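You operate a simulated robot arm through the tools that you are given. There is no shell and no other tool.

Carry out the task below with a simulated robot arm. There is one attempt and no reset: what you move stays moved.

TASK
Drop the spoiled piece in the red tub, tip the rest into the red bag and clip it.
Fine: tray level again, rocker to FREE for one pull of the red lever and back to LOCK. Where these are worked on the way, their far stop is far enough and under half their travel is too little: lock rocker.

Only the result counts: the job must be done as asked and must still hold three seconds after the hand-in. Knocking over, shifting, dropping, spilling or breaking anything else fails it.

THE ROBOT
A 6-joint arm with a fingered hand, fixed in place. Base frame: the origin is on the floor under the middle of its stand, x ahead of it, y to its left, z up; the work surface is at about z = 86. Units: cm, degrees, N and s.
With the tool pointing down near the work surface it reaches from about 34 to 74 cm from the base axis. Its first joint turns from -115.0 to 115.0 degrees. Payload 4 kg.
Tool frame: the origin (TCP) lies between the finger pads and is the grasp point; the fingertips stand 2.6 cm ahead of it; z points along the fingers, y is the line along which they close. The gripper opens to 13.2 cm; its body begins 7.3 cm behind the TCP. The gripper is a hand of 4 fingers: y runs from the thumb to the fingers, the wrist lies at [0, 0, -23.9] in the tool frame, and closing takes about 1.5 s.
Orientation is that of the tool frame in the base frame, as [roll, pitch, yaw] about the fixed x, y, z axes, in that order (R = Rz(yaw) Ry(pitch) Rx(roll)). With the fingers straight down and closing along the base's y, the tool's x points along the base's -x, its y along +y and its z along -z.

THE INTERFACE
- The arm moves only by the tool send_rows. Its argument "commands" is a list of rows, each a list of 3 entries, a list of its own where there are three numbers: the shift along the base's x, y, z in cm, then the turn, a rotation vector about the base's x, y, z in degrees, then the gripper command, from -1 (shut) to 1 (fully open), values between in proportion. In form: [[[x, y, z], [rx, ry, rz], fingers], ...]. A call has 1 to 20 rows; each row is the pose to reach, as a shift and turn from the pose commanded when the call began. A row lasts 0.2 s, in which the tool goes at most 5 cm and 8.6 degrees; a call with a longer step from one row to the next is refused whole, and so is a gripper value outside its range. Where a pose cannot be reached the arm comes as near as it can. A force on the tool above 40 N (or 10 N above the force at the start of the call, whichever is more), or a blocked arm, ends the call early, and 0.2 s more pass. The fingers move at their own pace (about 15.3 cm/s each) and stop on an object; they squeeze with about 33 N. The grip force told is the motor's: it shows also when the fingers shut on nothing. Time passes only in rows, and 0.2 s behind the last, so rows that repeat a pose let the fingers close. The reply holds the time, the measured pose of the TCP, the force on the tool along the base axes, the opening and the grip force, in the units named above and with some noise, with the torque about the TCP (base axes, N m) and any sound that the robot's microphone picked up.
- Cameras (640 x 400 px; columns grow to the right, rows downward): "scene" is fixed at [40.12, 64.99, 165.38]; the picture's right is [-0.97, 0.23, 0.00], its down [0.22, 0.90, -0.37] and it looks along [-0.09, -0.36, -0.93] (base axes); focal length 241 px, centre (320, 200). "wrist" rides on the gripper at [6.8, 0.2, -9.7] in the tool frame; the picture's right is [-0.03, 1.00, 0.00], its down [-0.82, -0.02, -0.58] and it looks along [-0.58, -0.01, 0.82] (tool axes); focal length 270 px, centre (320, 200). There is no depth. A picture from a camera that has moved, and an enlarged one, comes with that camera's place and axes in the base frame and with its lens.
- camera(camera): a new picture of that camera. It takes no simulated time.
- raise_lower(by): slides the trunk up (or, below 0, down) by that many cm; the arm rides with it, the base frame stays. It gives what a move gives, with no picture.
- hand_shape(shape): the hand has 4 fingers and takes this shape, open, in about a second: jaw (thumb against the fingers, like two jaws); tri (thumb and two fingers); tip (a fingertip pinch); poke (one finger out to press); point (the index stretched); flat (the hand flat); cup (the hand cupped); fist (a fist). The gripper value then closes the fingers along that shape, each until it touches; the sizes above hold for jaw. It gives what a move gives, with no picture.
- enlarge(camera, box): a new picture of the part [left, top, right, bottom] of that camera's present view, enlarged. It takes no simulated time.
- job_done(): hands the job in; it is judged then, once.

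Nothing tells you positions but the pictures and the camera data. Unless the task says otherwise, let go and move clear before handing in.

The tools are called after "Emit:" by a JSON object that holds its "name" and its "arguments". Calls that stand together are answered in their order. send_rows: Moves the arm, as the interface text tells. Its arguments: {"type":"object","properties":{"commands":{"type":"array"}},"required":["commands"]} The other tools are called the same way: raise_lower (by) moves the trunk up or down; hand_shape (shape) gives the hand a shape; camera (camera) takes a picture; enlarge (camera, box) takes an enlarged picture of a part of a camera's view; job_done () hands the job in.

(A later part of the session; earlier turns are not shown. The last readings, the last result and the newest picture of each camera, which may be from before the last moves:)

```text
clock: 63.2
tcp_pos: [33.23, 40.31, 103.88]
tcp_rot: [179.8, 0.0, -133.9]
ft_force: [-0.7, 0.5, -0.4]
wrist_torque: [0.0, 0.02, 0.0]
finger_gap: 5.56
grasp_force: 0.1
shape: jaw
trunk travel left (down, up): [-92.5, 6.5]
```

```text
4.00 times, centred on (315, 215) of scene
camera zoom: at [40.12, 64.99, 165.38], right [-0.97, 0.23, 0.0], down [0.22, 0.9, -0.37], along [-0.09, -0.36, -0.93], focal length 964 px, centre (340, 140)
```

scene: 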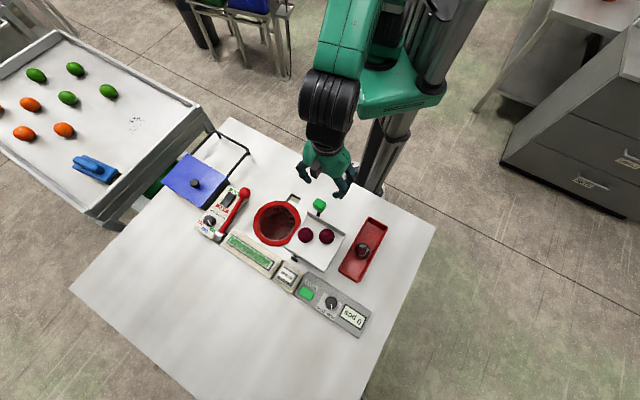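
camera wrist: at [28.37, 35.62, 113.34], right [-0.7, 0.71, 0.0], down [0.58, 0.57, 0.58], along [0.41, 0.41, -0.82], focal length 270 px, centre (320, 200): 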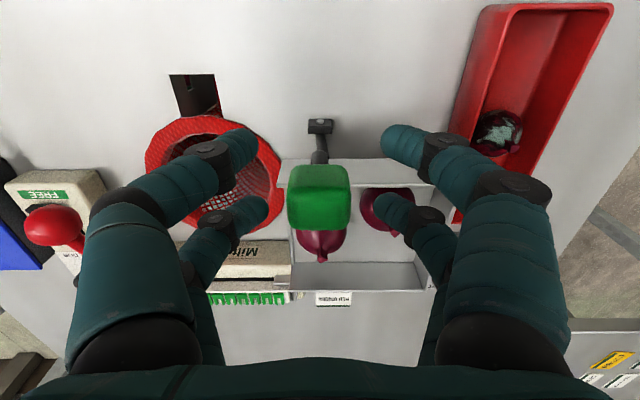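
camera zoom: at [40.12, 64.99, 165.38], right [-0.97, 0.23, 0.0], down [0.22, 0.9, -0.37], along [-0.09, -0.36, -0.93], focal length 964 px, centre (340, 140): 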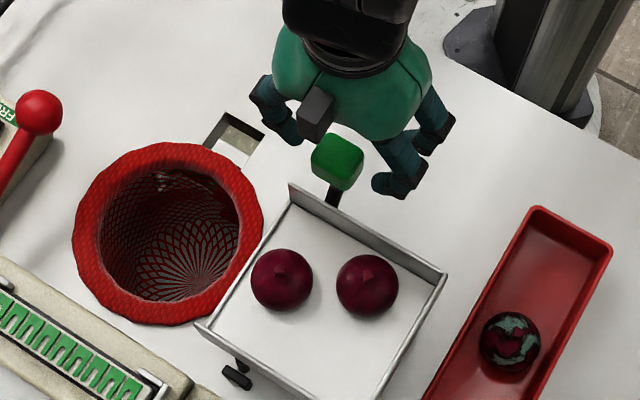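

The knob is centred between the gripping fingers. Now I'll push it smoothly toward the bag along its arc to about 48° and hold there so the onions roll out.

Emit:
{"name": "send_rows", "arguments": {"commands": [[[0, 0, -1.0], [0, 0, 0], -0.17], [[0, 0, -1.9], [0, 0, 0], -0.17], [[0.43, -0.42, -1.9], [0, 0, 0], -0.17], [[0.72, -0.69, -1.9], [0, 0, 0], -0.17], [[2.33, -2.26, -1.58], [0, 0, 0], -0.17], [[3.97, -3.84, -1.74], [0, 0, 0], -0.17], [[5.54, -5.37, -2.36], [0, 0, 0], -0.17], [[6.99, -6.77, -3.44], [0, 0, 0], -0.17], [[6.99, -6.77, -3.44], [0, 0, 0], -0.17], [[6.99, -6.77, -3.44], [0, 0, 0], -0.17], [[6.99, -6.77, -3.44], [0, 0, 0], -0.17], [[6.99, -6.77, -3.44], [0, 0, 0], -0.17]]}}

Emit:
{"name": "camera", "arguments": {"camera": "scene"}}

Emit:
{"name": "enlarge", "arguments": {"camera": "scene", "box": [250, 165, 370, 285]}}

Emit:
{"name": "camera", "arguments": {"camera": "wrist"}}

```text
clock: 65.8
tcp_pos: [40.39, 33.69, 100.32]
tcp_rot: [179.8, 0.1, -133.9]
ft_force: [1.0, 0.5, 0.2]
wrist_torque: [-0.01, 0.0, -0.02]
finger_gap: 5.53
grasp_force: 0.1
shape: jaw
trunk travel left (down, up): [-92.5, 6.5]
```

```text
taken
```

scene: 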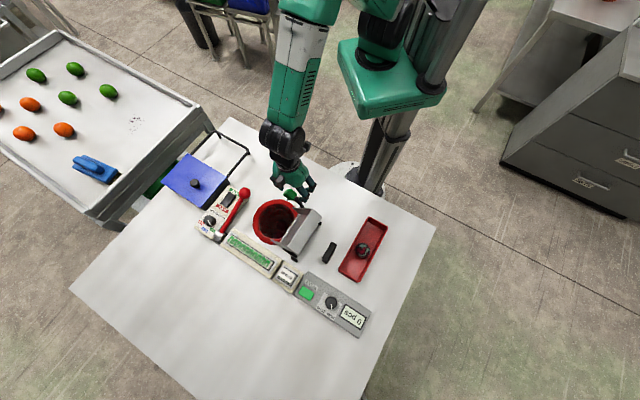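

```text
3.33 times, centred on (310, 225) of scene
camera zoom: at [40.12, 64.99, 165.38], right [-0.97, 0.23, 0.0], down [0.22, 0.9, -0.37], along [-0.09, -0.36, -0.93], focal length 804 px, centre (353, 117)
```

zoom: 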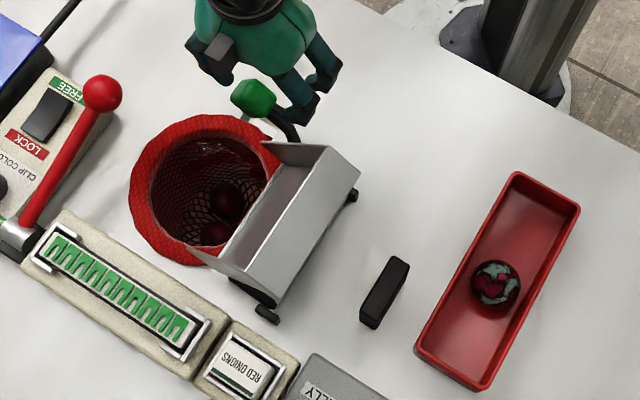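

```text
taken
camera wrist: at [35.44, 28.94, 109.81], right [-0.7, 0.71, 0.0], down [0.58, 0.57, 0.58], along [0.41, 0.41, -0.82], focal length 270 px, centre (320, 200)
```

wrist: 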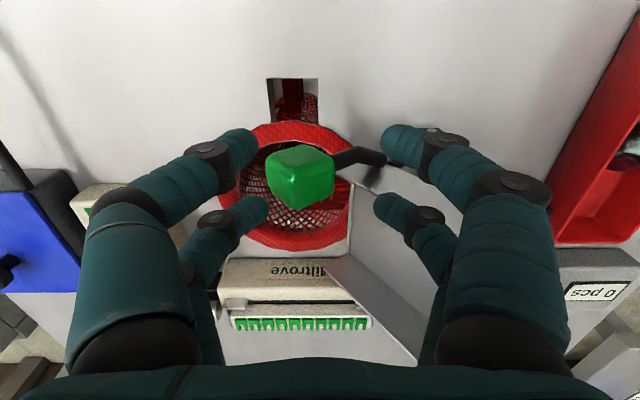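

Both good onions are in the bag, and the tray stays tipped at about 54°. Now I'll bring it back: widen the fingers a little, recentre over the knob and lower around it.

Emit:
{"name": "send_rows", "arguments": {"commands": [[[0, 0, 0], [0, 0, 0], 0.0], [[0.3, -0.5, 0], [0, 0, 0], 0.0], [[0.58, -1.07, 0], [0, 0, 0], 0.0], [[0.58, -1.07, 0], [0, 0, 0], 0.0]]}}

Emit:
{"name": "camera", "arguments": {"camera": "wrist"}}

Emit:
{"name": "enlarge", "arguments": {"camera": "scene", "box": [250, 165, 350, 265]}}

```text
clock: 66.8
tcp_pos: [40.97, 32.6, 100.35]
tcp_rot: [179.8, 0.0, -133.9]
ft_force: [0.0, 0.8, -0.7]
wrist_torque: [0.02, 0.0, 0.04]
finger_gap: 6.55
grasp_force: 0.0
shape: jaw
trunk travel left (down, up): [-92.5, 6.5]
```

```text
taken
camera wrist: at [36.06, 27.76, 109.97], right [-0.7, 0.71, 0.0], down [0.58, 0.57, 0.58], along [0.41, 0.41, -0.82], focal length 270 px, centre (320, 200)
```

wrist: 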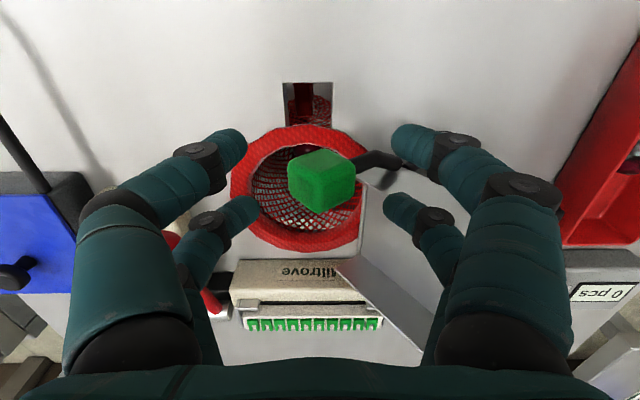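

```text
4.00 times, centred on (300, 215) of scene
camera zoom: at [40.12, 64.99, 165.38], right [-0.97, 0.23, 0.0], down [0.22, 0.9, -0.37], along [-0.09, -0.36, -0.93], focal length 964 px, centre (400, 140)
```

zoom: 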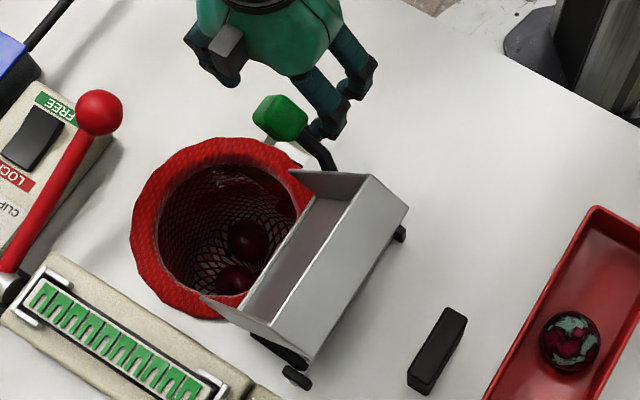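

The knob is centred between the fingers. I'll lower and then draw it back along the arc to level.

Emit:
{"name": "send_rows", "arguments": {"commands": [[[0, 0, -1.0], [0, 0, 0], 0.0], [[0, 0, -2.0], [0, 0, 0], 0.0], [[0, 0, -3.0], [0, 0, 0], 0.0], [[0, 0, -3.7], [0, 0, 0], 0.0], [[0, 0, -3.7], [0, 0, 0], 0.0]]}}

Emit:
{"name": "camera", "arguments": {"camera": "wrist"}}

```text
clock: 68.0
tcp_pos: [40.86, 32.53, 96.82]
tcp_rot: [179.8, 0.0, -133.8]
ft_force: [-0.3, -0.2, 0.7]
wrist_torque: [-0.03, 0.0, -0.01]
finger_gap: 6.58
grasp_force: 0.0
shape: jaw
trunk travel left (down, up): [-92.5, 6.5]
```

```text
taken
camera wrist: at [35.87, 27.73, 106.34], right [-0.7, 0.71, 0.0], down [0.58, 0.57, 0.58], along [0.41, 0.41, -0.82], focal length 270 px, centre (320, 200)
```

wrist: 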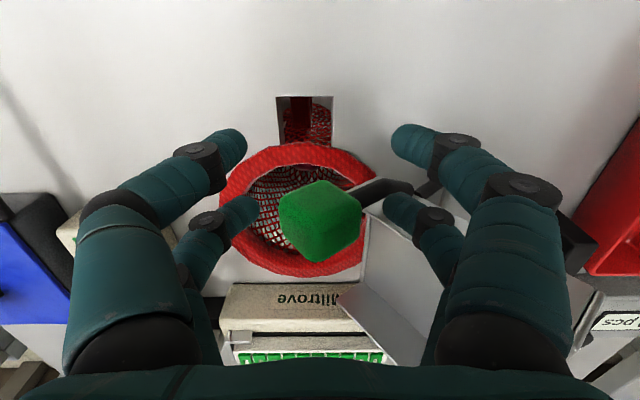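

Emit:
{"name": "send_rows", "arguments": {"commands": [[[-0.42, 0.41, 0], [0, 0, 0], 0.0], [[-0.71, 0.69, 0.1], [0, 0, 0], 0.0], [[-1.21, 1.17, 0.75], [0, 0, 0], 0.0], [[-1.93, 1.87, 1.75], [0, 0, 0], 0.0], [[-2.73, 2.64, 2.65], [0, 0, 0], 0.0], [[-3.62, 3.5, 3.44], [0, 0, 0], 0.0], [[-4.58, 4.43, 4.05], [0, 0, 0], 0.0], [[-5.6, 5.43, 4.55], [0, 0, 0], 0.0], [[-6.66, 6.45, 4.95], [0, 0, 0], 0.0], [[-7.78, 7.54, 5.15], [0, 0, 0], 0.0], [[-7.78, 7.54, 5.15], [0, 0, 0], 0.0], [[-7.78, 7.54, 5.15], [0, 0, 0], 0.0]]}}

Emit:
{"name": "camera", "arguments": {"camera": "wrist"}}

Emit:
{"name": "enlarge", "arguments": {"camera": "scene", "box": [250, 165, 370, 285]}}

```text
clock: 70.6
tcp_pos: [33.39, 39.94, 101.9]
tcp_rot: [179.7, 0.0, -133.9]
ft_force: [0.6, -0.7, -1.3]
wrist_torque: [-0.01, -0.01, 0.0]
finger_gap: 6.57
grasp_force: 0.1
shape: jaw
trunk travel left (down, up): [-92.5, 6.5]
```

```text
taken
camera wrist: at [28.4, 35.3, 111.45], right [-0.7, 0.71, 0.0], down [0.58, 0.57, 0.58], along [0.41, 0.41, -0.82], focal length 270 px, centre (320, 200)
```

wrist: 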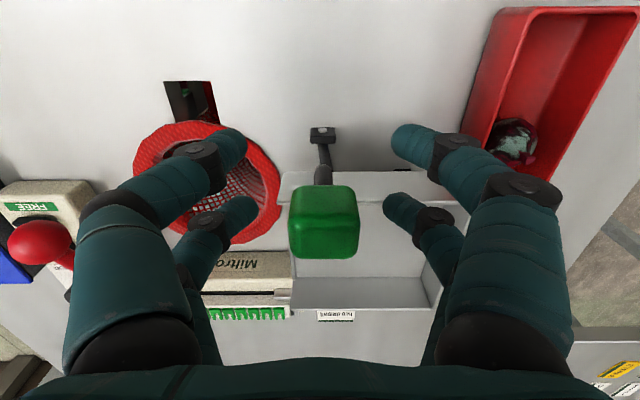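

```text
3.33 times, centred on (310, 225) of scene
camera zoom: at [40.12, 64.99, 165.38], right [-0.97, 0.23, 0.0], down [0.22, 0.9, -0.37], along [-0.09, -0.36, -0.93], focal length 804 px, centre (353, 117)
```

zoom: 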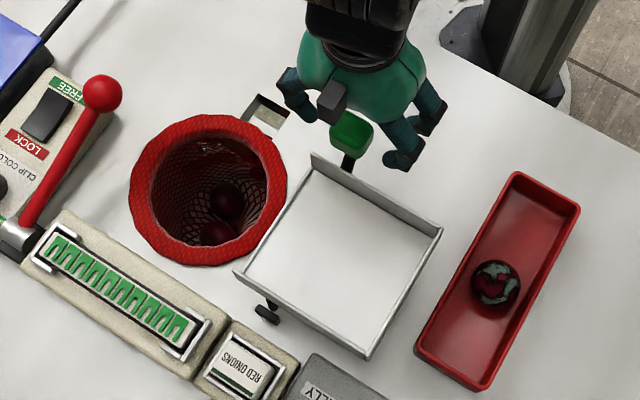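

The tray is back down. I'll lift the hand clear and compare the tray with its original pose.

Emit:
{"name": "send_rows", "arguments": {"commands": [[[0, 0, 2], [0, 0, 0], 0.0], [[0, 0, 5], [0, 0, 0], 0.0], [[0, 0, 8], [0, 0, 0], 0.0], [[0, 0, 12], [0, 0, 0], 0.0], [[0, 0, 16], [0, 0, 0], 0.0], [[0, 0, 16], [0, 0, 0], 0.0]]}}

Emit:
{"name": "enlarge", "arguments": {"camera": "scene", "box": [270, 185, 360, 275]}}

Emit:
{"name": "enlarge", "arguments": {"camera": "scene", "box": [180, 170, 300, 245]}}

Emit:
{"name": "camera", "arguments": {"camera": "wrist"}}

```text
clock: 72.0
tcp_pos: [33.24, 40.02, 117.67]
tcp_rot: [179.8, 0.1, -133.8]
ft_force: [1.3, 0.3, -1.7]
wrist_torque: [-0.02, -0.01, 0.01]
finger_gap: 6.58
grasp_force: 0.0
shape: jaw
trunk travel left (down, up): [-92.5, 6.5]
```

```text
4.44 times, centred on (315, 230) of scene
camera zoom: at [40.12, 64.99, 165.38], right [-0.97, 0.23, 0.0], down [0.22, 0.9, -0.37], along [-0.09, -0.36, -0.93], focal length 1071 px, centre (342, 67)
```

zoom: 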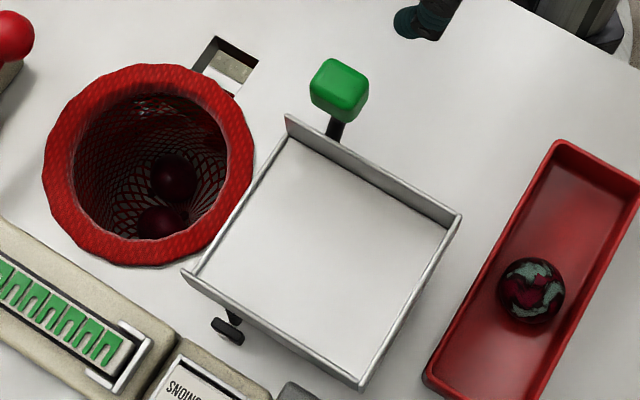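

```text
5.33 times, centred on (240, 208) of scene
camera zoom: at [40.12, 64.99, 165.38], right [-0.97, 0.23, 0.0], down [0.22, 0.9, -0.37], along [-0.09, -0.36, -0.93], focal length 1286 px, centre (747, 160)
```

zoom: 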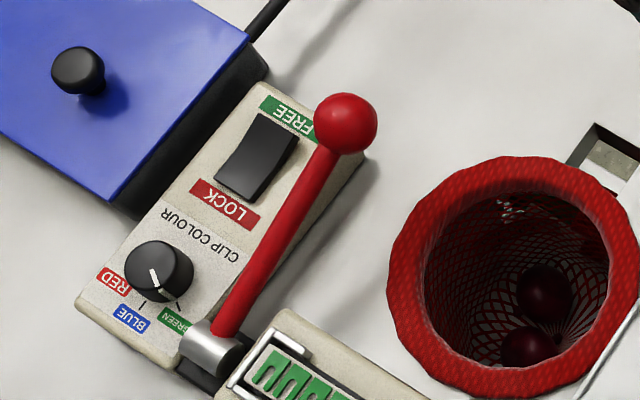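

```text
taken
camera wrist: at [28.29, 35.34, 127.3], right [-0.7, 0.71, 0.0], down [0.58, 0.57, 0.58], along [0.41, 0.41, -0.82], focal length 270 px, centre (320, 200)
```

wrist: 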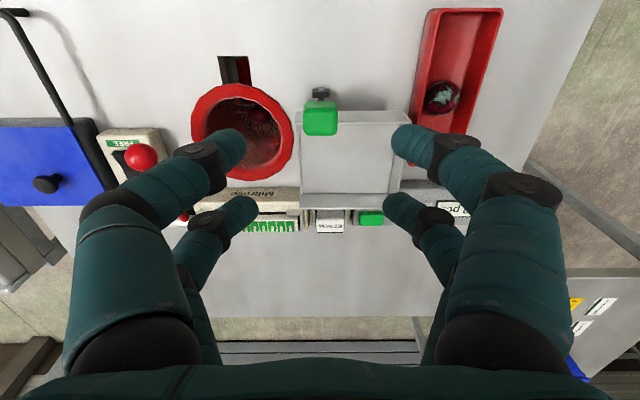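

The tray is exactly back at its level pose and the bag holds both onions. Next I'll move above the clip panel to see the rocker and red lever up close.

Emit:
{"name": "send_rows", "arguments": {"commands": [[[2.7, -2.4, 0], [0, 0, 0], -0.2], [[5.4, -4.7, 0], [0, 0, 0], -0.2], [[8.1, -7.1, 0], [0, 0, 0], -0.2], [[10.8, -9.4, 0], [0, 0, 0], -0.2], [[13.5, -11.8, -1], [0, 0, 0], -0.2], [[16.2, -14.1, -3], [0, 0, 0], -0.2], [[18.9, -16.5, -5], [0, 0, 0], -0.2], [[21.2, -18.6, -6], [0, 0, 0], -0.2], [[21.2, -18.6, -6], [0, 0, 0], -0.2]]}}

Emit:
{"name": "camera", "arguments": {"camera": "wrist"}}

Emit:
{"name": "enlarge", "arguments": {"camera": "wrist", "box": [230, 80, 430, 210]}}

Emit:
{"name": "camera", "arguments": {"camera": "scene"}}

```text
clock: 74.0
tcp_pos: [54.36, 21.71, 111.95]
tcp_rot: [179.8, -0.1, -133.8]
ft_force: [-0.1, 0.2, 0.3]
wrist_torque: [0.02, 0.0, 0.01]
finger_gap: 5.31
grasp_force: 0.0
shape: jaw
trunk travel left (down, up): [-92.5, 6.5]
```

```text
taken
camera wrist: at [49.41, 16.92, 121.56], right [-0.7, 0.71, 0.0], down [0.58, 0.57, 0.58], along [0.41, 0.41, -0.82], focal length 270 px, centre (320, 200)
```

wrist: 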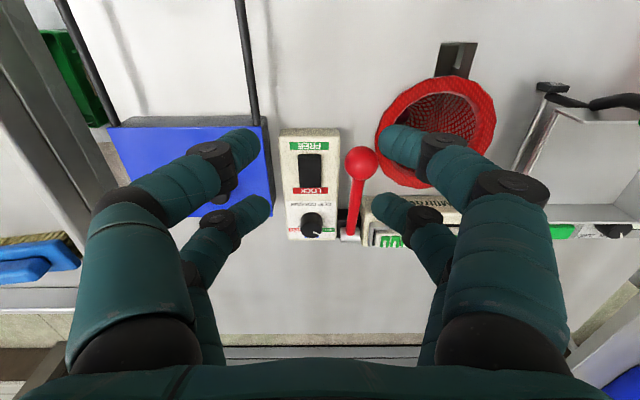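

```text
3.08 times, centred on (330, 145) of wrist
camera zoom: at [49.41, 16.92, 121.56], right [-0.7, 0.71, 0.0], down [0.58, 0.57, 0.58], along [0.41, 0.41, -0.82], focal length 832 px, centre (289, 369)
```

zoom: 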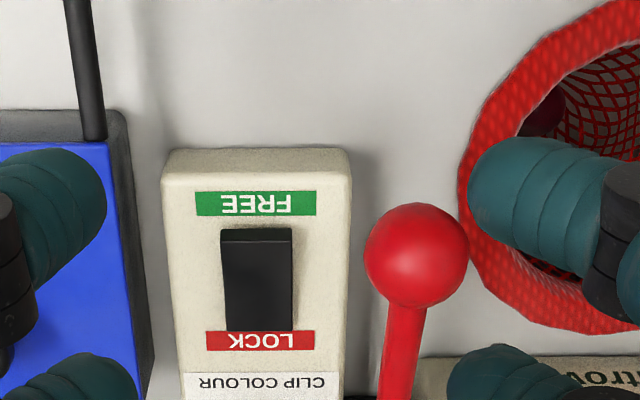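

```text
taken
```

scene: 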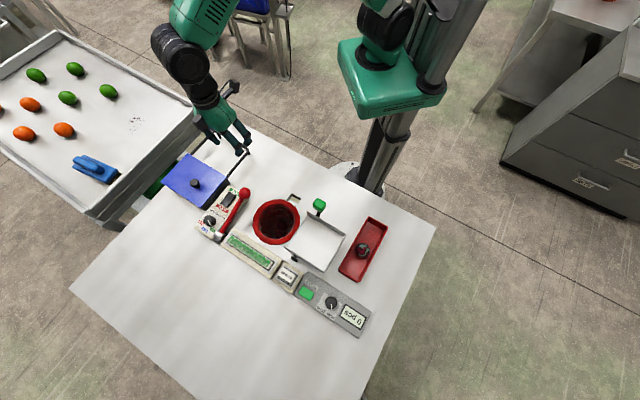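

The panel is clear: the rocker's FREE end, nearest the robot, is raised, so it's in LOCK now. Its centre is at about (63.2, 28.4, 89.6). The lever ball is at (56.1, 29.8, 94.9) and its pivot at (66.8, 40.1). I'll use the flat shape so a straight fingertip presses the rocker, and measure the tips first.

Emit:
{"name": "hand_shape", "arguments": {"shape": "flat"}}

Emit:
{"name": "camera", "arguments": {"camera": "wrist"}}

Emit:
{"name": "enlarge", "arguments": {"camera": "wrist", "box": [300, 80, 460, 240]}}

Emit:
{"name": "enlarge", "arguments": {"camera": "scene", "box": [150, 50, 270, 170]}}

```text
clock: 74.9
tcp_pos: [54.31, 21.66, 112.0]
tcp_rot: [179.9, 0.0, -133.9]
ft_force: [-0.5, -0.3, 0.7]
wrist_torque: [0.01, 0.02, 0.0]
finger_gap: 0.0
grasp_force: 0.0
shape: flat
trunk travel left (down, up): [-92.5, 6.5]
```

```text
taken
camera wrist: at [49.41, 16.93, 121.56], right [-0.7, 0.71, 0.0], down [0.58, 0.57, 0.58], along [0.41, 0.41, -0.82], focal length 270 px, centre (320, 200)
```

wrist: 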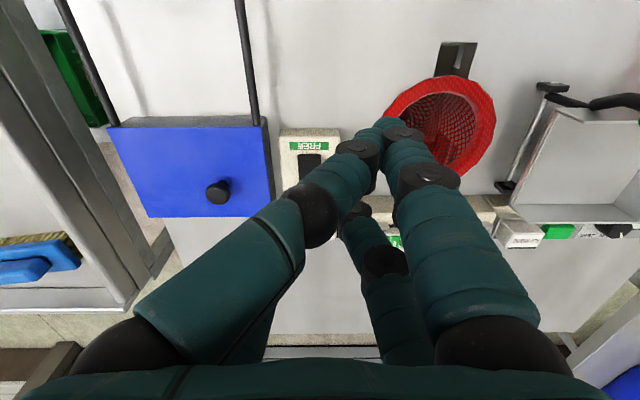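

```text
2.50 times, centred on (380, 160) of wrist
camera zoom: at [49.41, 16.93, 121.56], right [-0.7, 0.71, 0.0], down [0.58, 0.57, 0.58], along [0.41, 0.41, -0.82], focal length 676 px, centre (170, 300)
```

zoom: 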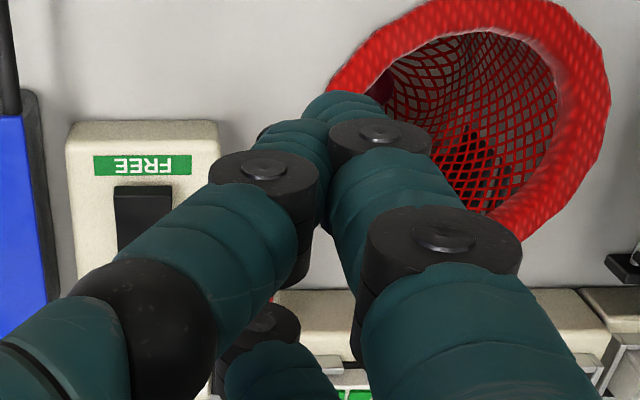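

```text
3.33 times, centred on (210, 110) of scene
camera zoom: at [40.12, 64.99, 165.38], right [-0.97, 0.23, 0.0], down [0.22, 0.9, -0.37], along [-0.09, -0.36, -0.93], focal length 804 px, centre (687, 500)
```

zoom: 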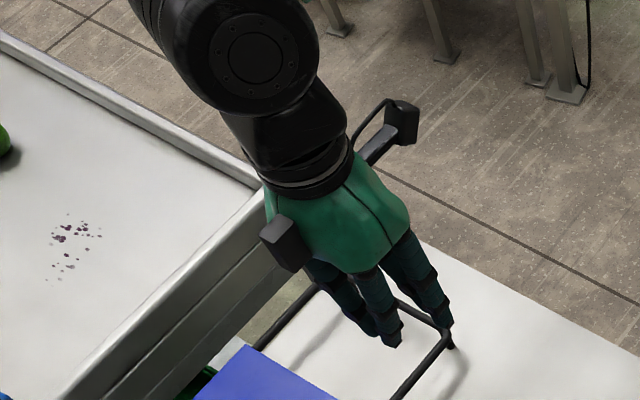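

The straight fingertips look suitable. I'll tilt the hand 20° so just one tip leads, and bring it over the FREE end of the rocker while staying high.

Emit:
{"name": "send_rows", "arguments": {"commands": [[[2.6, 0.8, 0], [3.6, -3.45, 0], 1], [[5.2, 1.6, 0], [7.2, -6.9, 0], 1], [[7.8, 2.4, -2], [10.8, -10.35, 0], 1], [[10.5, 3.2, -4], [14.4, -13.8, 0], 1], [[10.5, 3.2, -7], [14.4, -13.8, 0], 1], [[10.5, 3.2, -9], [14.4, -13.8, 0], 1], [[10.5, 3.2, -9], [14.4, -13.8, 0], 1]]}}

Emit:
{"name": "camera", "arguments": {"camera": "wrist"}}

Emit:
{"name": "enlarge", "arguments": {"camera": "scene", "box": [170, 150, 280, 250]}}

```text
clock: 76.5
tcp_pos: [64.71, 24.69, 102.94]
tcp_rot: [179.8, 20.1, -133.9]
ft_force: [0.0, -0.1, 1.2]
wrist_torque: [0.0, 0.03, -0.02]
finger_gap: 0.0
grasp_force: 0.1
shape: flat
trunk travel left (down, up): [-92.5, 6.5]
```

```text
taken
camera wrist: at [57.8, 17.84, 109.6], right [-0.7, 0.71, 0.01], down [0.41, 0.39, 0.82], along [0.58, 0.58, -0.57], focal length 270 px, centre (320, 200)
```

wrist: 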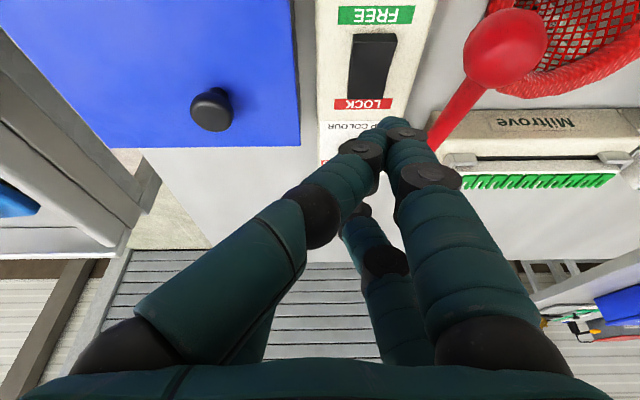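

```text
4.00 times, centred on (225, 200) of scene
camera zoom: at [40.12, 64.99, 165.38], right [-0.97, 0.23, 0.0], down [0.22, 0.9, -0.37], along [-0.09, -0.36, -0.93], focal length 964 px, centre (700, 200)
```

zoom: 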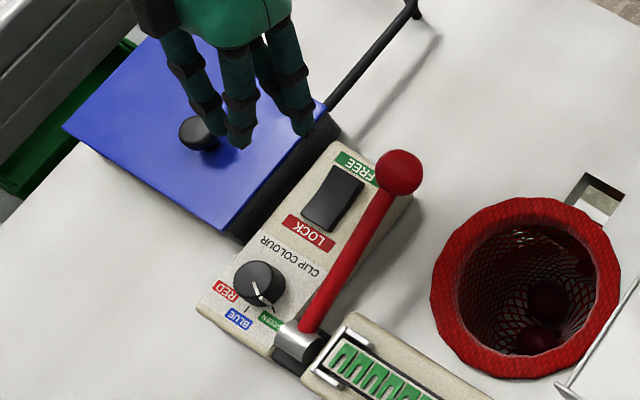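

Emit:
{"name": "enlarge", "arguments": {"camera": "wrist", "box": [310, 80, 470, 200]}}

Emit:
{"name": "enlarge", "arguments": {"camera": "scene", "box": [200, 155, 260, 205]}}

```text
3.33 times, centred on (390, 140) of wrist
camera zoom: at [57.8, 17.84, 109.6], right [-0.7, 0.71, 0.01], down [0.41, 0.39, 0.82], along [0.58, 0.58, -0.57], focal length 901 px, centre (87, 400)
```

zoom: 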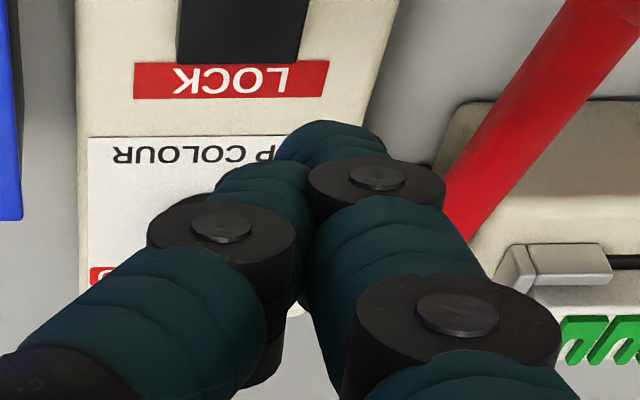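

```text
8.00 times, centred on (230, 180) of scene
camera zoom: at [40.12, 64.99, 165.38], right [-0.97, 0.23, 0.0], down [0.22, 0.9, -0.37], along [-0.09, -0.36, -0.93], focal length 1929 px, centre (1040, 360)
```

zoom: 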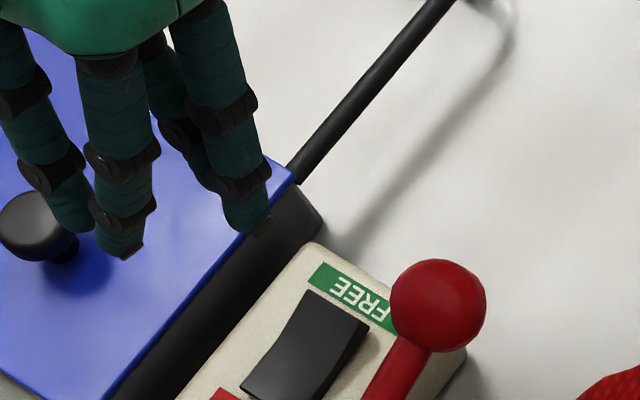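

The flat shape's other fingertips would come near the blue box, so I'll use the jaw fully open instead. Its fingers are straight rods, and the hand can straddle the lever so only the near-left finger lands on the rocker. I'll raise first and reshape.

Emit:
{"name": "send_rows", "arguments": {"commands": [[[0, 0, 3], [0, 0, 0], 1], [[0, 0, 6], [0, 0, 0], 1], [[0, 0, 6], [0, 0, 0], 1]]}}

Emit:
{"name": "hand_shape", "arguments": {"shape": "jaw"}}

Emit:
{"name": "send_rows", "arguments": {"commands": [[[-1.9, 2.2, 0], [0, 0, 0], 1], [[-3.7, 4.5, 0], [0, 0, 0], 1], [[-5.6, 6.8, 0], [0, 0, 0], 1], [[-7.4, 9.0, 0], [0, 0, 0], 1], [[-7.4, 9.0, -3], [0, 0, 0], 1], [[-7.4, 9.0, -5], [0, 0, 0], 1], [[-7.4, 9.0, -5], [0, 0, 0], 1]]}}

Emit:
{"name": "camera", "arguments": {"camera": "wrist"}}

Emit:
{"name": "enlarge", "arguments": {"camera": "scene", "box": [190, 140, 300, 250]}}

```text
clock: 77.3
tcp_pos: [64.91, 24.8, 108.79]
tcp_rot: [179.9, 20.0, -133.8]
ft_force: [0.2, -0.1, -0.7]
wrist_torque: [0.02, 0.0, 0.01]
finger_gap: 0.0
grasp_force: 0.1
shape: flat
trunk travel left (down, up): [-92.5, 6.5]
```

```text
clock: 78.2
tcp_pos: [64.96, 24.74, 108.8]
tcp_rot: [179.8, 20.0, -133.9]
ft_force: [-0.4, -0.5, -0.1]
wrist_torque: [0.02, 0.01, 0.01]
finger_gap: 13.2
grasp_force: 0.1
shape: jaw
trunk travel left (down, up): [-92.5, 6.5]
```

```text
clock: 79.8
tcp_pos: [57.19, 33.48, 104.0]
tcp_rot: [179.8, 20.0, -133.9]
ft_force: [0.4, 0.0, 0.9]
wrist_torque: [-0.01, 0.02, 0.02]
finger_gap: 13.21
grasp_force: 0.0
shape: jaw
trunk travel left (down, up): [-92.5, 6.5]
```

```text
taken
camera wrist: at [50.32, 26.68, 110.63], right [-0.7, 0.71, 0.01], down [0.41, 0.39, 0.82], along [0.58, 0.58, -0.57], focal length 270 px, centre (320, 200)
```

wrist: 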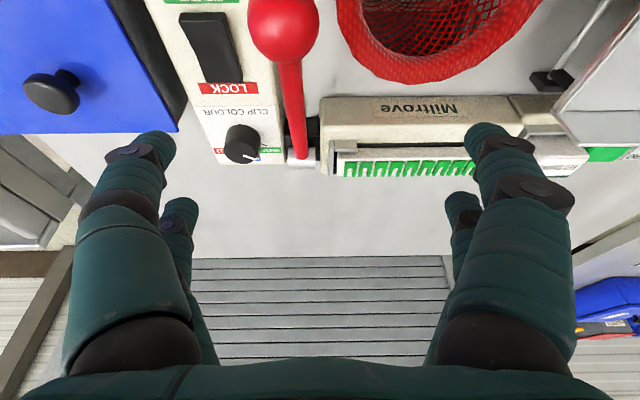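

```text
3.64 times, centred on (245, 195) of scene
camera zoom: at [40.12, 64.99, 165.38], right [-0.97, 0.23, 0.0], down [0.22, 0.9, -0.37], along [-0.09, -0.36, -0.93], focal length 877 px, centre (593, 218)
```

zoom: 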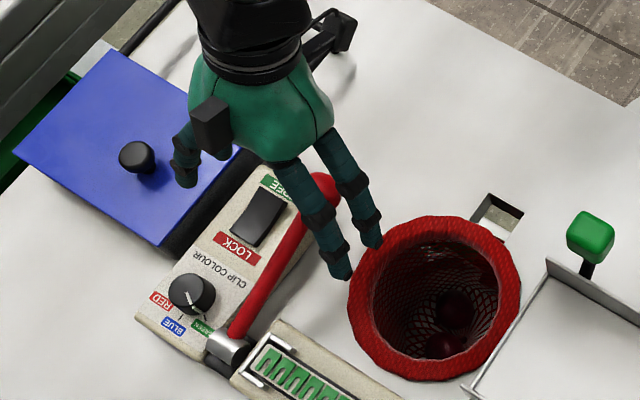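

The near-left fingertip is over the rocker's FREE end, with the lever safely between the finger groups. I'll descend to just above the rocker and check.

Emit:
{"name": "send_rows", "arguments": {"commands": [[[0, 0, -2], [0, 0, 0], 1], [[0, 0, -4], [0, 0, 0], 1], [[0, 0, -6], [0, 0, 0], 1], [[0, 0, -7.5], [0, 0, 0], 1], [[0, 0, -8.3], [0, 0, 0], 1], [[0, 0, -8.3], [0, 0, 0], 1]]}}

Emit:
{"name": "camera", "arguments": {"camera": "wrist"}}

Emit:
{"name": "enlarge", "arguments": {"camera": "scene", "box": [190, 150, 290, 250]}}

Emit:
{"name": "enlarge", "arguments": {"camera": "wrist", "box": [80, 40, 320, 200]}}

```text
clock: 81.2
tcp_pos: [57.53, 33.71, 95.55]
tcp_rot: [179.7, 20.0, -133.9]
ft_force: [-0.9, -1.0, 0.3]
wrist_torque: [0.02, 0.02, 0.01]
finger_gap: 13.21
grasp_force: 0.0
shape: jaw
trunk travel left (down, up): [-92.5, 6.5]
```

```text
taken
camera wrist: at [50.55, 26.89, 102.15], right [-0.7, 0.71, 0.01], down [0.41, 0.39, 0.82], along [0.58, 0.58, -0.57], focal length 270 px, centre (320, 200)
```

wrist: 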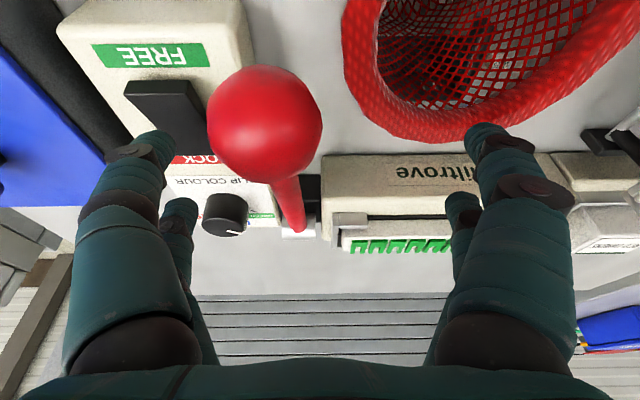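

```text
4.00 times, centred on (240, 200) of scene
camera zoom: at [40.12, 64.99, 165.38], right [-0.97, 0.23, 0.0], down [0.22, 0.9, -0.37], along [-0.09, -0.36, -0.93], focal length 964 px, centre (640, 200)
```

zoom: 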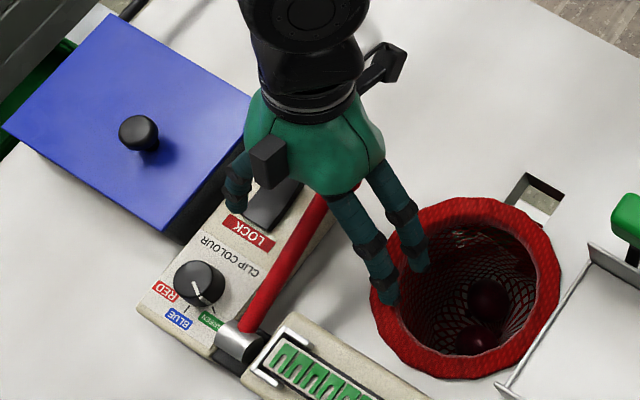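

```text
2.50 times, centred on (200, 120) of wrist
camera zoom: at [50.55, 26.89, 102.15], right [-0.7, 0.71, 0.01], down [0.41, 0.39, 0.82], along [0.58, 0.58, -0.57], focal length 676 px, centre (620, 400)
```

zoom: 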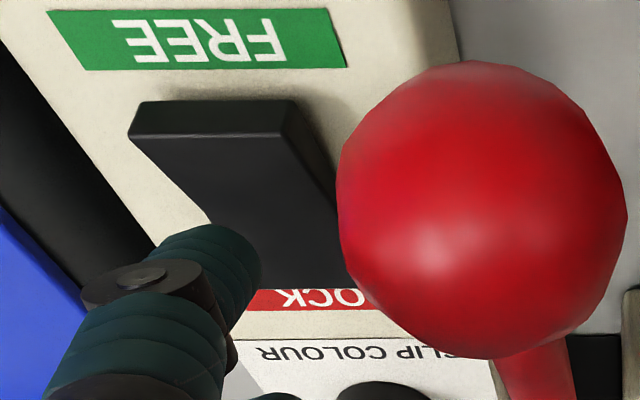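

The near-left fingertip sits over the rocker about 1.2 cm inside its FREE end and roughly 1.7 cm above it. I'll shift 0.55 cm toward the FREE end and press down in small steps, watching force and sound.

Emit:
{"name": "send_rows", "arguments": {"commands": [[[-0.38, -0.39, 0], [0, 0, 0], 1], [[-0.38, -0.39, -0.6], [0, 0, 0], 1], [[-0.38, -0.39, -1.1], [0, 0, 0], 1], [[-0.38, -0.39, -1.4], [0, 0, 0], 1], [[-0.38, -0.39, -1.4], [0, 0, 0], 1]]}}

Emit:
{"name": "enlarge", "arguments": {"camera": "wrist", "box": [60, 60, 300, 220]}}

```text
clock: 82.4
tcp_pos: [57.02, 33.22, 94.0]
tcp_rot: [179.8, 19.9, -133.9]
ft_force: [0.7, -0.2, 0.0]
wrist_torque: [-0.03, -0.01, 0.01]
finger_gap: 13.2
grasp_force: 0.2
shape: jaw
trunk travel left (down, up): [-92.5, 6.5]
```

```text
2.50 times, centred on (180, 140) of wrist
camera zoom: at [50.14, 26.42, 100.69], right [-0.7, 0.71, 0.01], down [0.41, 0.39, 0.82], along [0.58, 0.58, -0.57], focal length 676 px, centre (670, 350)
```

zoom: 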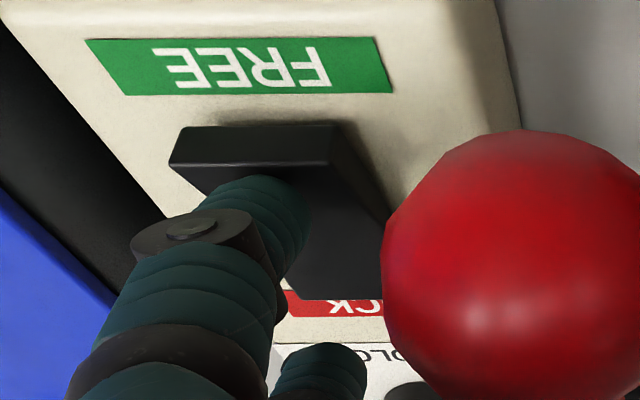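

Emit:
{"name": "send_rows", "arguments": {"commands": [[[0, 0, -0.2], [0, 0, 0], 1], [[0, 0, -0.4], [0, 0, 0], 1], [[0, 0, -0.4], [0, 0, 0], 1]]}}

Emit:
{"name": "send_rows", "arguments": {"commands": [[[0, 0, -0.2], [0, 0, 0], 1], [[0, 0, -0.4], [0, 0, 0], 1], [[0, 0, -0.4], [0, 0, 0], 1]]}}

Emit:
{"name": "enlarge", "arguments": {"camera": "wrist", "box": [60, 60, 300, 220]}}

```text
clock: 83.2
tcp_pos: [57.08, 33.15, 93.61]
tcp_rot: [179.8, 20.1, -133.8]
ft_force: [-0.6, -0.4, 0.2]
wrist_torque: [0.01, 0.0, -0.03]
finger_gap: 13.22
grasp_force: 0.1
shape: jaw
trunk travel left (down, up): [-92.5, 6.5]
```

```text
clock: 84.0
tcp_pos: [56.99, 33.22, 93.24]
tcp_rot: [179.8, 20.0, -133.9]
ft_force: [-0.6, -0.5, 1.7]
wrist_torque: [-0.09, -0.07, -0.02]
finger_gap: 13.2
grasp_force: 0.0
shape: jaw
trunk travel left (down, up): [-92.5, 6.5]
```

```text
2.50 times, centred on (180, 140) of wrist
camera zoom: at [50.11, 26.41, 100.01], right [-0.7, 0.71, 0.01], down [0.41, 0.39, 0.82], along [0.58, 0.58, -0.57], focal length 676 px, centre (670, 350)
```

zoom: 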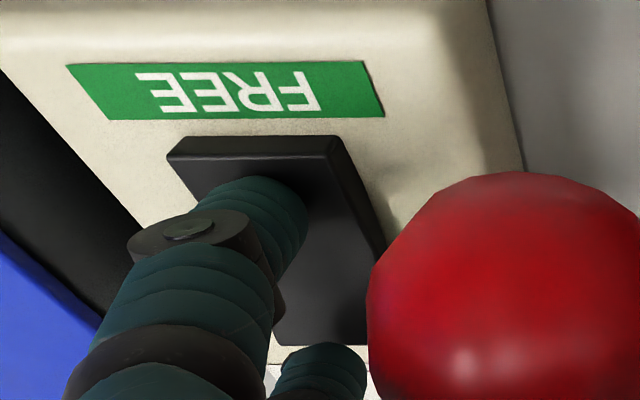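

Contact has started and the FREE end is going down. I'll keep pressing in small steps.

Emit:
{"name": "send_rows", "arguments": {"commands": [[[0, 0, -0.2], [0, 0, 0], 1], [[0, 0, -0.4], [0, 0, 0], 1], [[0, 0, -0.4], [0, 0, 0], 1]]}}

Emit:
{"name": "enlarge", "arguments": {"camera": "wrist", "box": [60, 60, 300, 220]}}

Emit:
{"name": "send_rows", "arguments": {"commands": [[[0, 0, -0.2], [0, 0, 0], 1], [[0, 0, -0.4], [0, 0, 0], 1], [[0, 0, -0.4], [0, 0, 0], 1]]}}

Emit:
{"name": "enlarge", "arguments": {"camera": "wrist", "box": [60, 60, 300, 220]}}

```text
clock: 84.8
tcp_pos: [56.84, 33.28, 93.18]
tcp_rot: [179.8, 20.2, -133.7]
ft_force: [-5.8, 2.8, 15.6]
wrist_torque: [-0.99, -0.69, -0.28]
finger_gap: 13.2
grasp_force: 0.0
shape: jaw
trunk travel left (down, up): [-92.5, 6.5]
```

```text
2.50 times, centred on (180, 140) of wrist
camera zoom: at [49.91, 26.44, 99.79], right [-0.7, 0.71, 0.01], down [0.41, 0.39, 0.82], along [0.58, 0.58, -0.57], focal length 676 px, centre (670, 350)
```

zoom: 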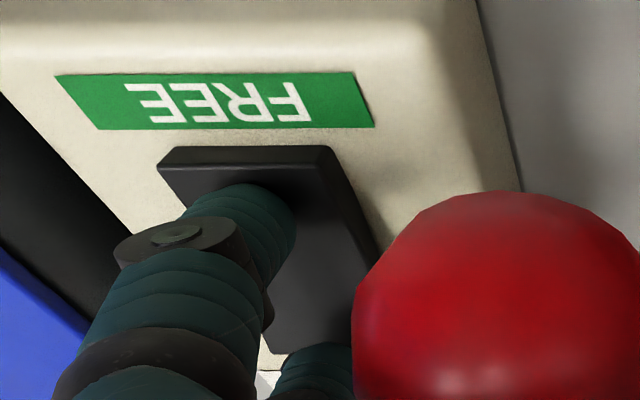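

```text
clock: 85.6
tcp_pos: [56.82, 33.15, 92.75]
tcp_rot: [-180.0, 20.2, -133.8]
ft_force: [-9.5, 3.8, 29.2]
wrist_torque: [-1.87, -1.3, -0.37]
finger_gap: 13.19
grasp_force: 0.0
shape: jaw
trunk travel left (down, up): [-92.5, 6.5]
```

```text
2.50 times, centred on (180, 140) of wrist
camera zoom: at [49.82, 26.38, 99.44], right [-0.7, 0.71, 0.01], down [0.41, 0.39, 0.82], along [0.58, 0.58, -0.57], focal length 676 px, centre (670, 350)
```

zoom: 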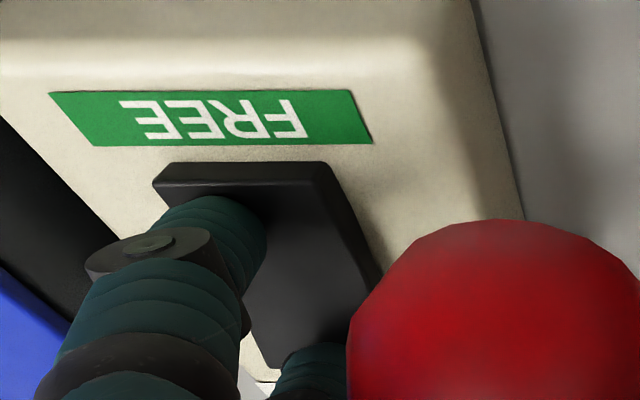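

The force rose to 29 N without more rocker movement, and the rocker seems to have tipped at first light contact. I'll back off and check its state from above.

Emit:
{"name": "send_rows", "arguments": {"commands": [[[0, 0, 1], [0, 0, 0], 1], [[0, 0, 3], [0, 0, 0], 1], [[0, 0, 6], [0, 0, 0], 1], [[0, 0, 10], [0, 0, 0], 1], [[0, 0, 14], [0, 0, 0], 1], [[0, 0, 14], [0, 0, 0], 1]]}}

Emit:
{"name": "camera", "arguments": {"camera": "wrist"}}

Emit:
{"name": "enlarge", "arguments": {"camera": "scene", "box": [180, 170, 300, 245]}}

Emit:
{"name": "enlarge", "arguments": {"camera": "scene", "box": [210, 175, 260, 225]}}

```text
clock: 87.0
tcp_pos: [56.7, 33.44, 106.63]
tcp_rot: [179.8, 20.0, -133.9]
ft_force: [0.0, 0.3, -0.1]
wrist_torque: [-0.03, -0.02, 0.01]
finger_gap: 13.19
grasp_force: 0.1
shape: jaw
trunk travel left (down, up): [-92.5, 6.5]
```

```text
taken
camera wrist: at [49.88, 26.71, 113.19], right [-0.7, 0.71, 0.01], down [0.41, 0.4, 0.82], along [0.58, 0.58, -0.57], focal length 270 px, centre (320, 200)
```

wrist: 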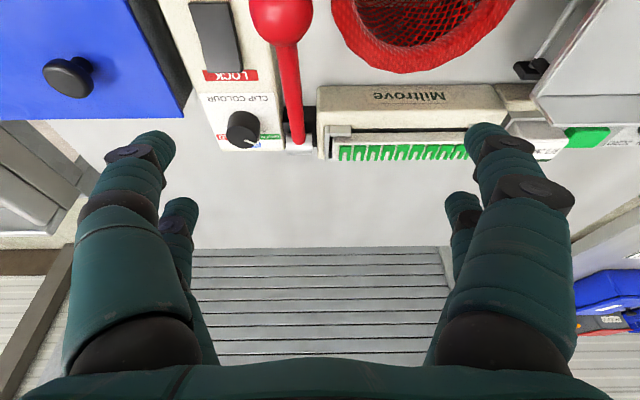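

```text
5.33 times, centred on (240, 208) of scene
camera zoom: at [40.12, 64.99, 165.38], right [-0.97, 0.23, 0.0], down [0.22, 0.9, -0.37], along [-0.09, -0.36, -0.93], focal length 1286 px, centre (747, 160)
```

zoom: 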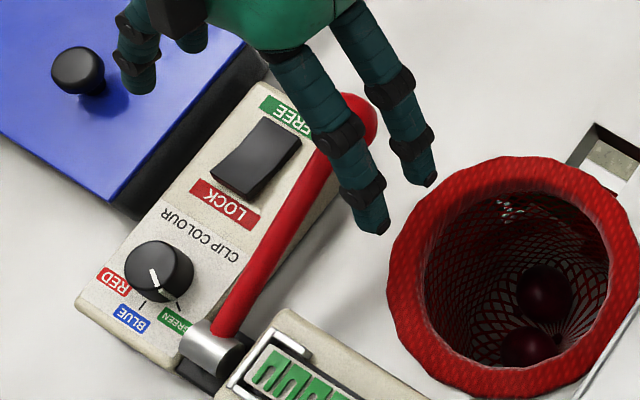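

```text
8.00 times, centred on (235, 200) of scene
camera zoom: at [40.12, 64.99, 165.38], right [-0.97, 0.23, 0.0], down [0.22, 0.9, -0.37], along [-0.09, -0.36, -0.93], focal length 1929 px, centre (1000, 200)
```

zoom: 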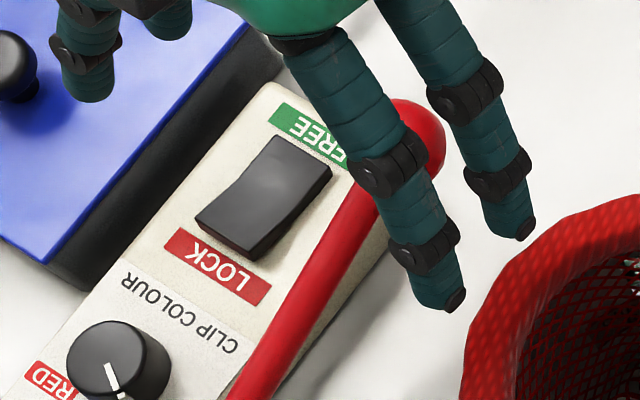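

The rocker is now clearly in FREE, with its LOCK end raised. Next is the red lever. I'll straighten the hand, turn it 90° and close it, then test gently whether the lever goes down.

Emit:
{"name": "send_rows", "arguments": {"commands": [[[0, 0, 2], [-4.8, 4.6, 0], 1], [[0, 0, 4], [-9.6, 9.2, 0], 1], [[0, 0, 5], [-14.4, 13.8, 0], 1], [[0, 0, 5], [-14.4, 13.8, 0], 1]]}}

Emit:
{"name": "send_rows", "arguments": {"commands": [[[-0.2, -0.2, 0], [0, 0, -8.2], 0.5], [[-0.4, -0.4, 0], [0, 0, -16.4], 0], [[-0.6, -0.6, 0], [0, 0, -24.6], -0.5], [[-0.8, -0.9, 0], [0, 0, -32.8], -1], [[-1.0, -1.1, 0], [0, 0, -41], -1], [[-1.2, -1.3, 0], [0, 0, -49.2], -1], [[-1.4, -1.6, 0], [0, 0, -57.4], -1], [[-1.6, -1.9, 0], [0, 0, -65.6], -1], [[-1.8, -2.1, 0], [0, 0, -73.8], -1], [[-1.9, -2.3, 0], [0, 0, -82], -1], [[-1.9, -2.3, 0], [0, 0, -90], -1], [[-1.9, -2.3, 0], [0, 0, -90], -1]]}}

Emit:
{"name": "camera", "arguments": {"camera": "wrist"}}

Emit:
{"name": "enlarge", "arguments": {"camera": "scene", "box": [180, 140, 300, 250]}}

```text
clock: 88.0
tcp_pos: [56.91, 33.42, 111.5]
tcp_rot: [179.9, 0.0, -134.0]
ft_force: [-0.2, 0.0, 0.3]
wrist_torque: [0.0, 0.02, -0.01]
finger_gap: 13.19
grasp_force: 0.0
shape: jaw
trunk travel left (down, up): [-92.5, 6.5]
```

```text
clock: 90.6
tcp_pos: [55.06, 30.8, 111.52]
tcp_rot: [179.7, -0.1, 136.1]
ft_force: [0.1, 0.1, 0.8]
wrist_torque: [0.02, 0.0, -0.04]
finger_gap: 0.01
grasp_force: 32.8
shape: jaw
trunk travel left (down, up): [-92.5, 6.5]
```

```text
taken
camera wrist: at [50.17, 35.87, 121.1], right [0.71, 0.7, 0.0], down [0.57, -0.58, 0.58], along [0.41, -0.41, -0.82], focal length 270 px, centre (320, 200)
```

wrist: 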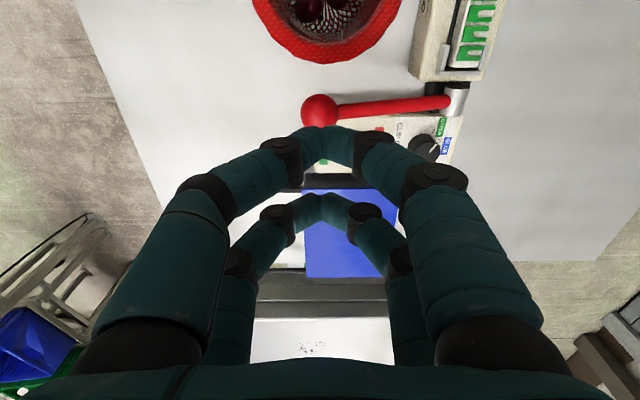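

```text
3.64 times, centred on (240, 195) of scene
camera zoom: at [40.12, 64.99, 165.38], right [-0.97, 0.23, 0.0], down [0.22, 0.9, -0.37], along [-0.09, -0.36, -0.93], focal length 877 px, centre (611, 218)
```

zoom: 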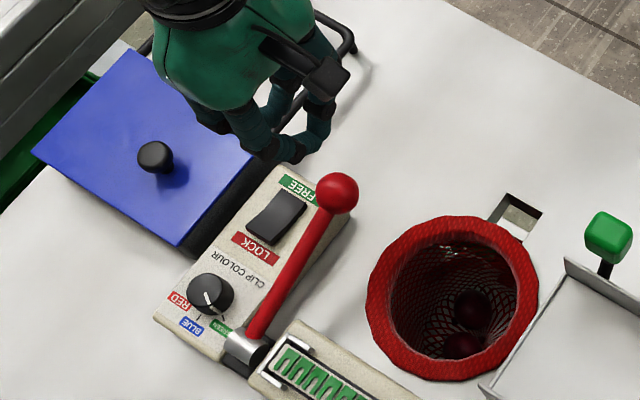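

The ball is centred under the closed finger pair. I'll go down to just above it, then touch it gently.

Emit:
{"name": "send_rows", "arguments": {"commands": [[[-0.14, 0.14, -3], [0, 0, 0], -1], [[-0.14, 0.14, -6], [0, 0, 0], -1], [[-0.14, 0.14, -9], [0, 0, 0], -1], [[-0.14, 0.14, -11], [0, 0, 0], -1], [[-0.14, 0.14, -11.6], [0, 0, 0], -1], [[-0.14, 0.14, -11.6], [0, 0, 0], -1]]}}

Emit:
{"name": "camera", "arguments": {"camera": "wrist"}}

Emit:
{"name": "enlarge", "arguments": {"camera": "scene", "box": [190, 150, 290, 250]}}

```text
clock: 92.0
tcp_pos: [54.97, 31.17, 100.04]
tcp_rot: [179.8, 0.1, 136.1]
ft_force: [0.1, 0.0, -0.5]
wrist_torque: [0.01, 0.0, 0.01]
finger_gap: 0.02
grasp_force: 33.5
shape: jaw
trunk travel left (down, up): [-92.5, 6.5]
```

```text
taken
camera wrist: at [50.04, 36.12, 109.66], right [0.71, 0.7, 0.0], down [0.57, -0.58, 0.58], along [0.41, -0.41, -0.82], focal length 270 px, centre (320, 200)
```

wrist: 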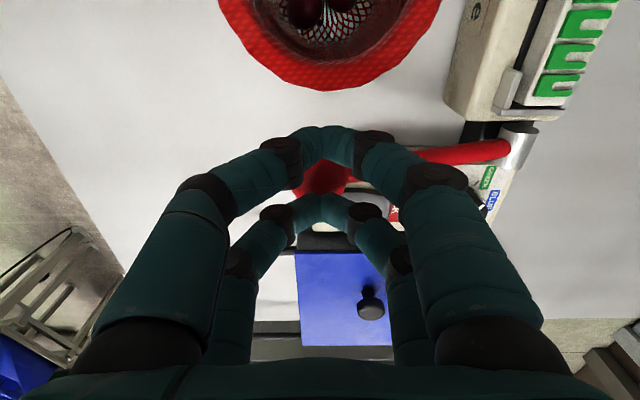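

```text
4.00 times, centred on (240, 200) of scene
camera zoom: at [40.12, 64.99, 165.38], right [-0.97, 0.23, 0.0], down [0.22, 0.9, -0.37], along [-0.09, -0.36, -0.93], focal length 964 px, centre (640, 200)
```

zoom: 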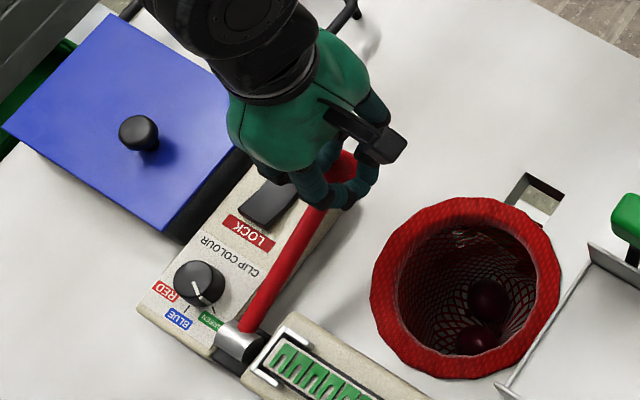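

Emit:
{"name": "send_rows", "arguments": {"commands": [[[0, 0, -0.4], [0, 0, 0], -1], [[0, 0, -0.8], [0, 0, 0], -1], [[0, 0, -1.2], [0, 0, 0], -1], [[0, 0, -1.2], [0, 0, 0], -1]]}}

Emit:
{"name": "send_rows", "arguments": {"commands": [[[0, 0, -0.3], [0, 0, 0], -1], [[0, 0, -0.6], [0, 0, 0], -1], [[0, 0, -0.6], [0, 0, 0], -1]]}}

Emit:
{"name": "enlarge", "arguments": {"camera": "wrist", "box": [220, 100, 560, 260]}}

```text
clock: 93.0
tcp_pos: [54.88, 31.05, 98.87]
tcp_rot: [179.8, 0.0, 136.1]
ft_force: [-0.1, -0.5, 2.1]
wrist_torque: [-0.05, -0.02, -0.02]
finger_gap: 0.0
grasp_force: 33.6
shape: jaw
trunk travel left (down, up): [-92.5, 6.5]
```

```text
clock: 93.8
tcp_pos: [55.02, 31.06, 98.16]
tcp_rot: [179.8, 0.0, 136.1]
ft_force: [-0.7, 0.4, 2.8]
wrist_torque: [-0.02, 0.01, 0.01]
finger_gap: 0.0
grasp_force: 33.2
shape: jaw
trunk travel left (down, up): [-92.5, 6.5]
```

```text
1.88 times, centred on (390, 180) of wrist
camera zoom: at [50.04, 35.95, 107.76], right [0.71, 0.7, 0.0], down [0.57, -0.58, 0.58], along [0.41, -0.41, -0.82], focal length 509 px, centre (188, 238)
```

zoom: 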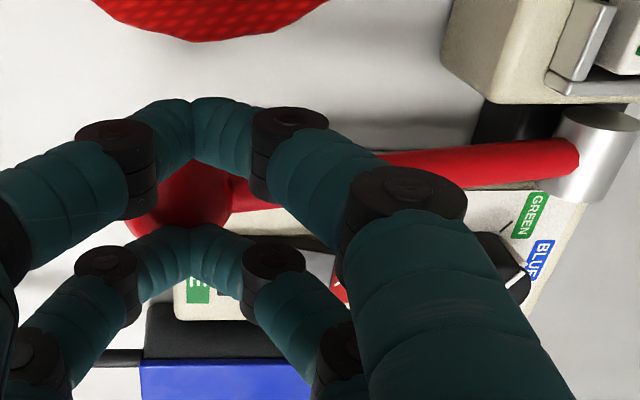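

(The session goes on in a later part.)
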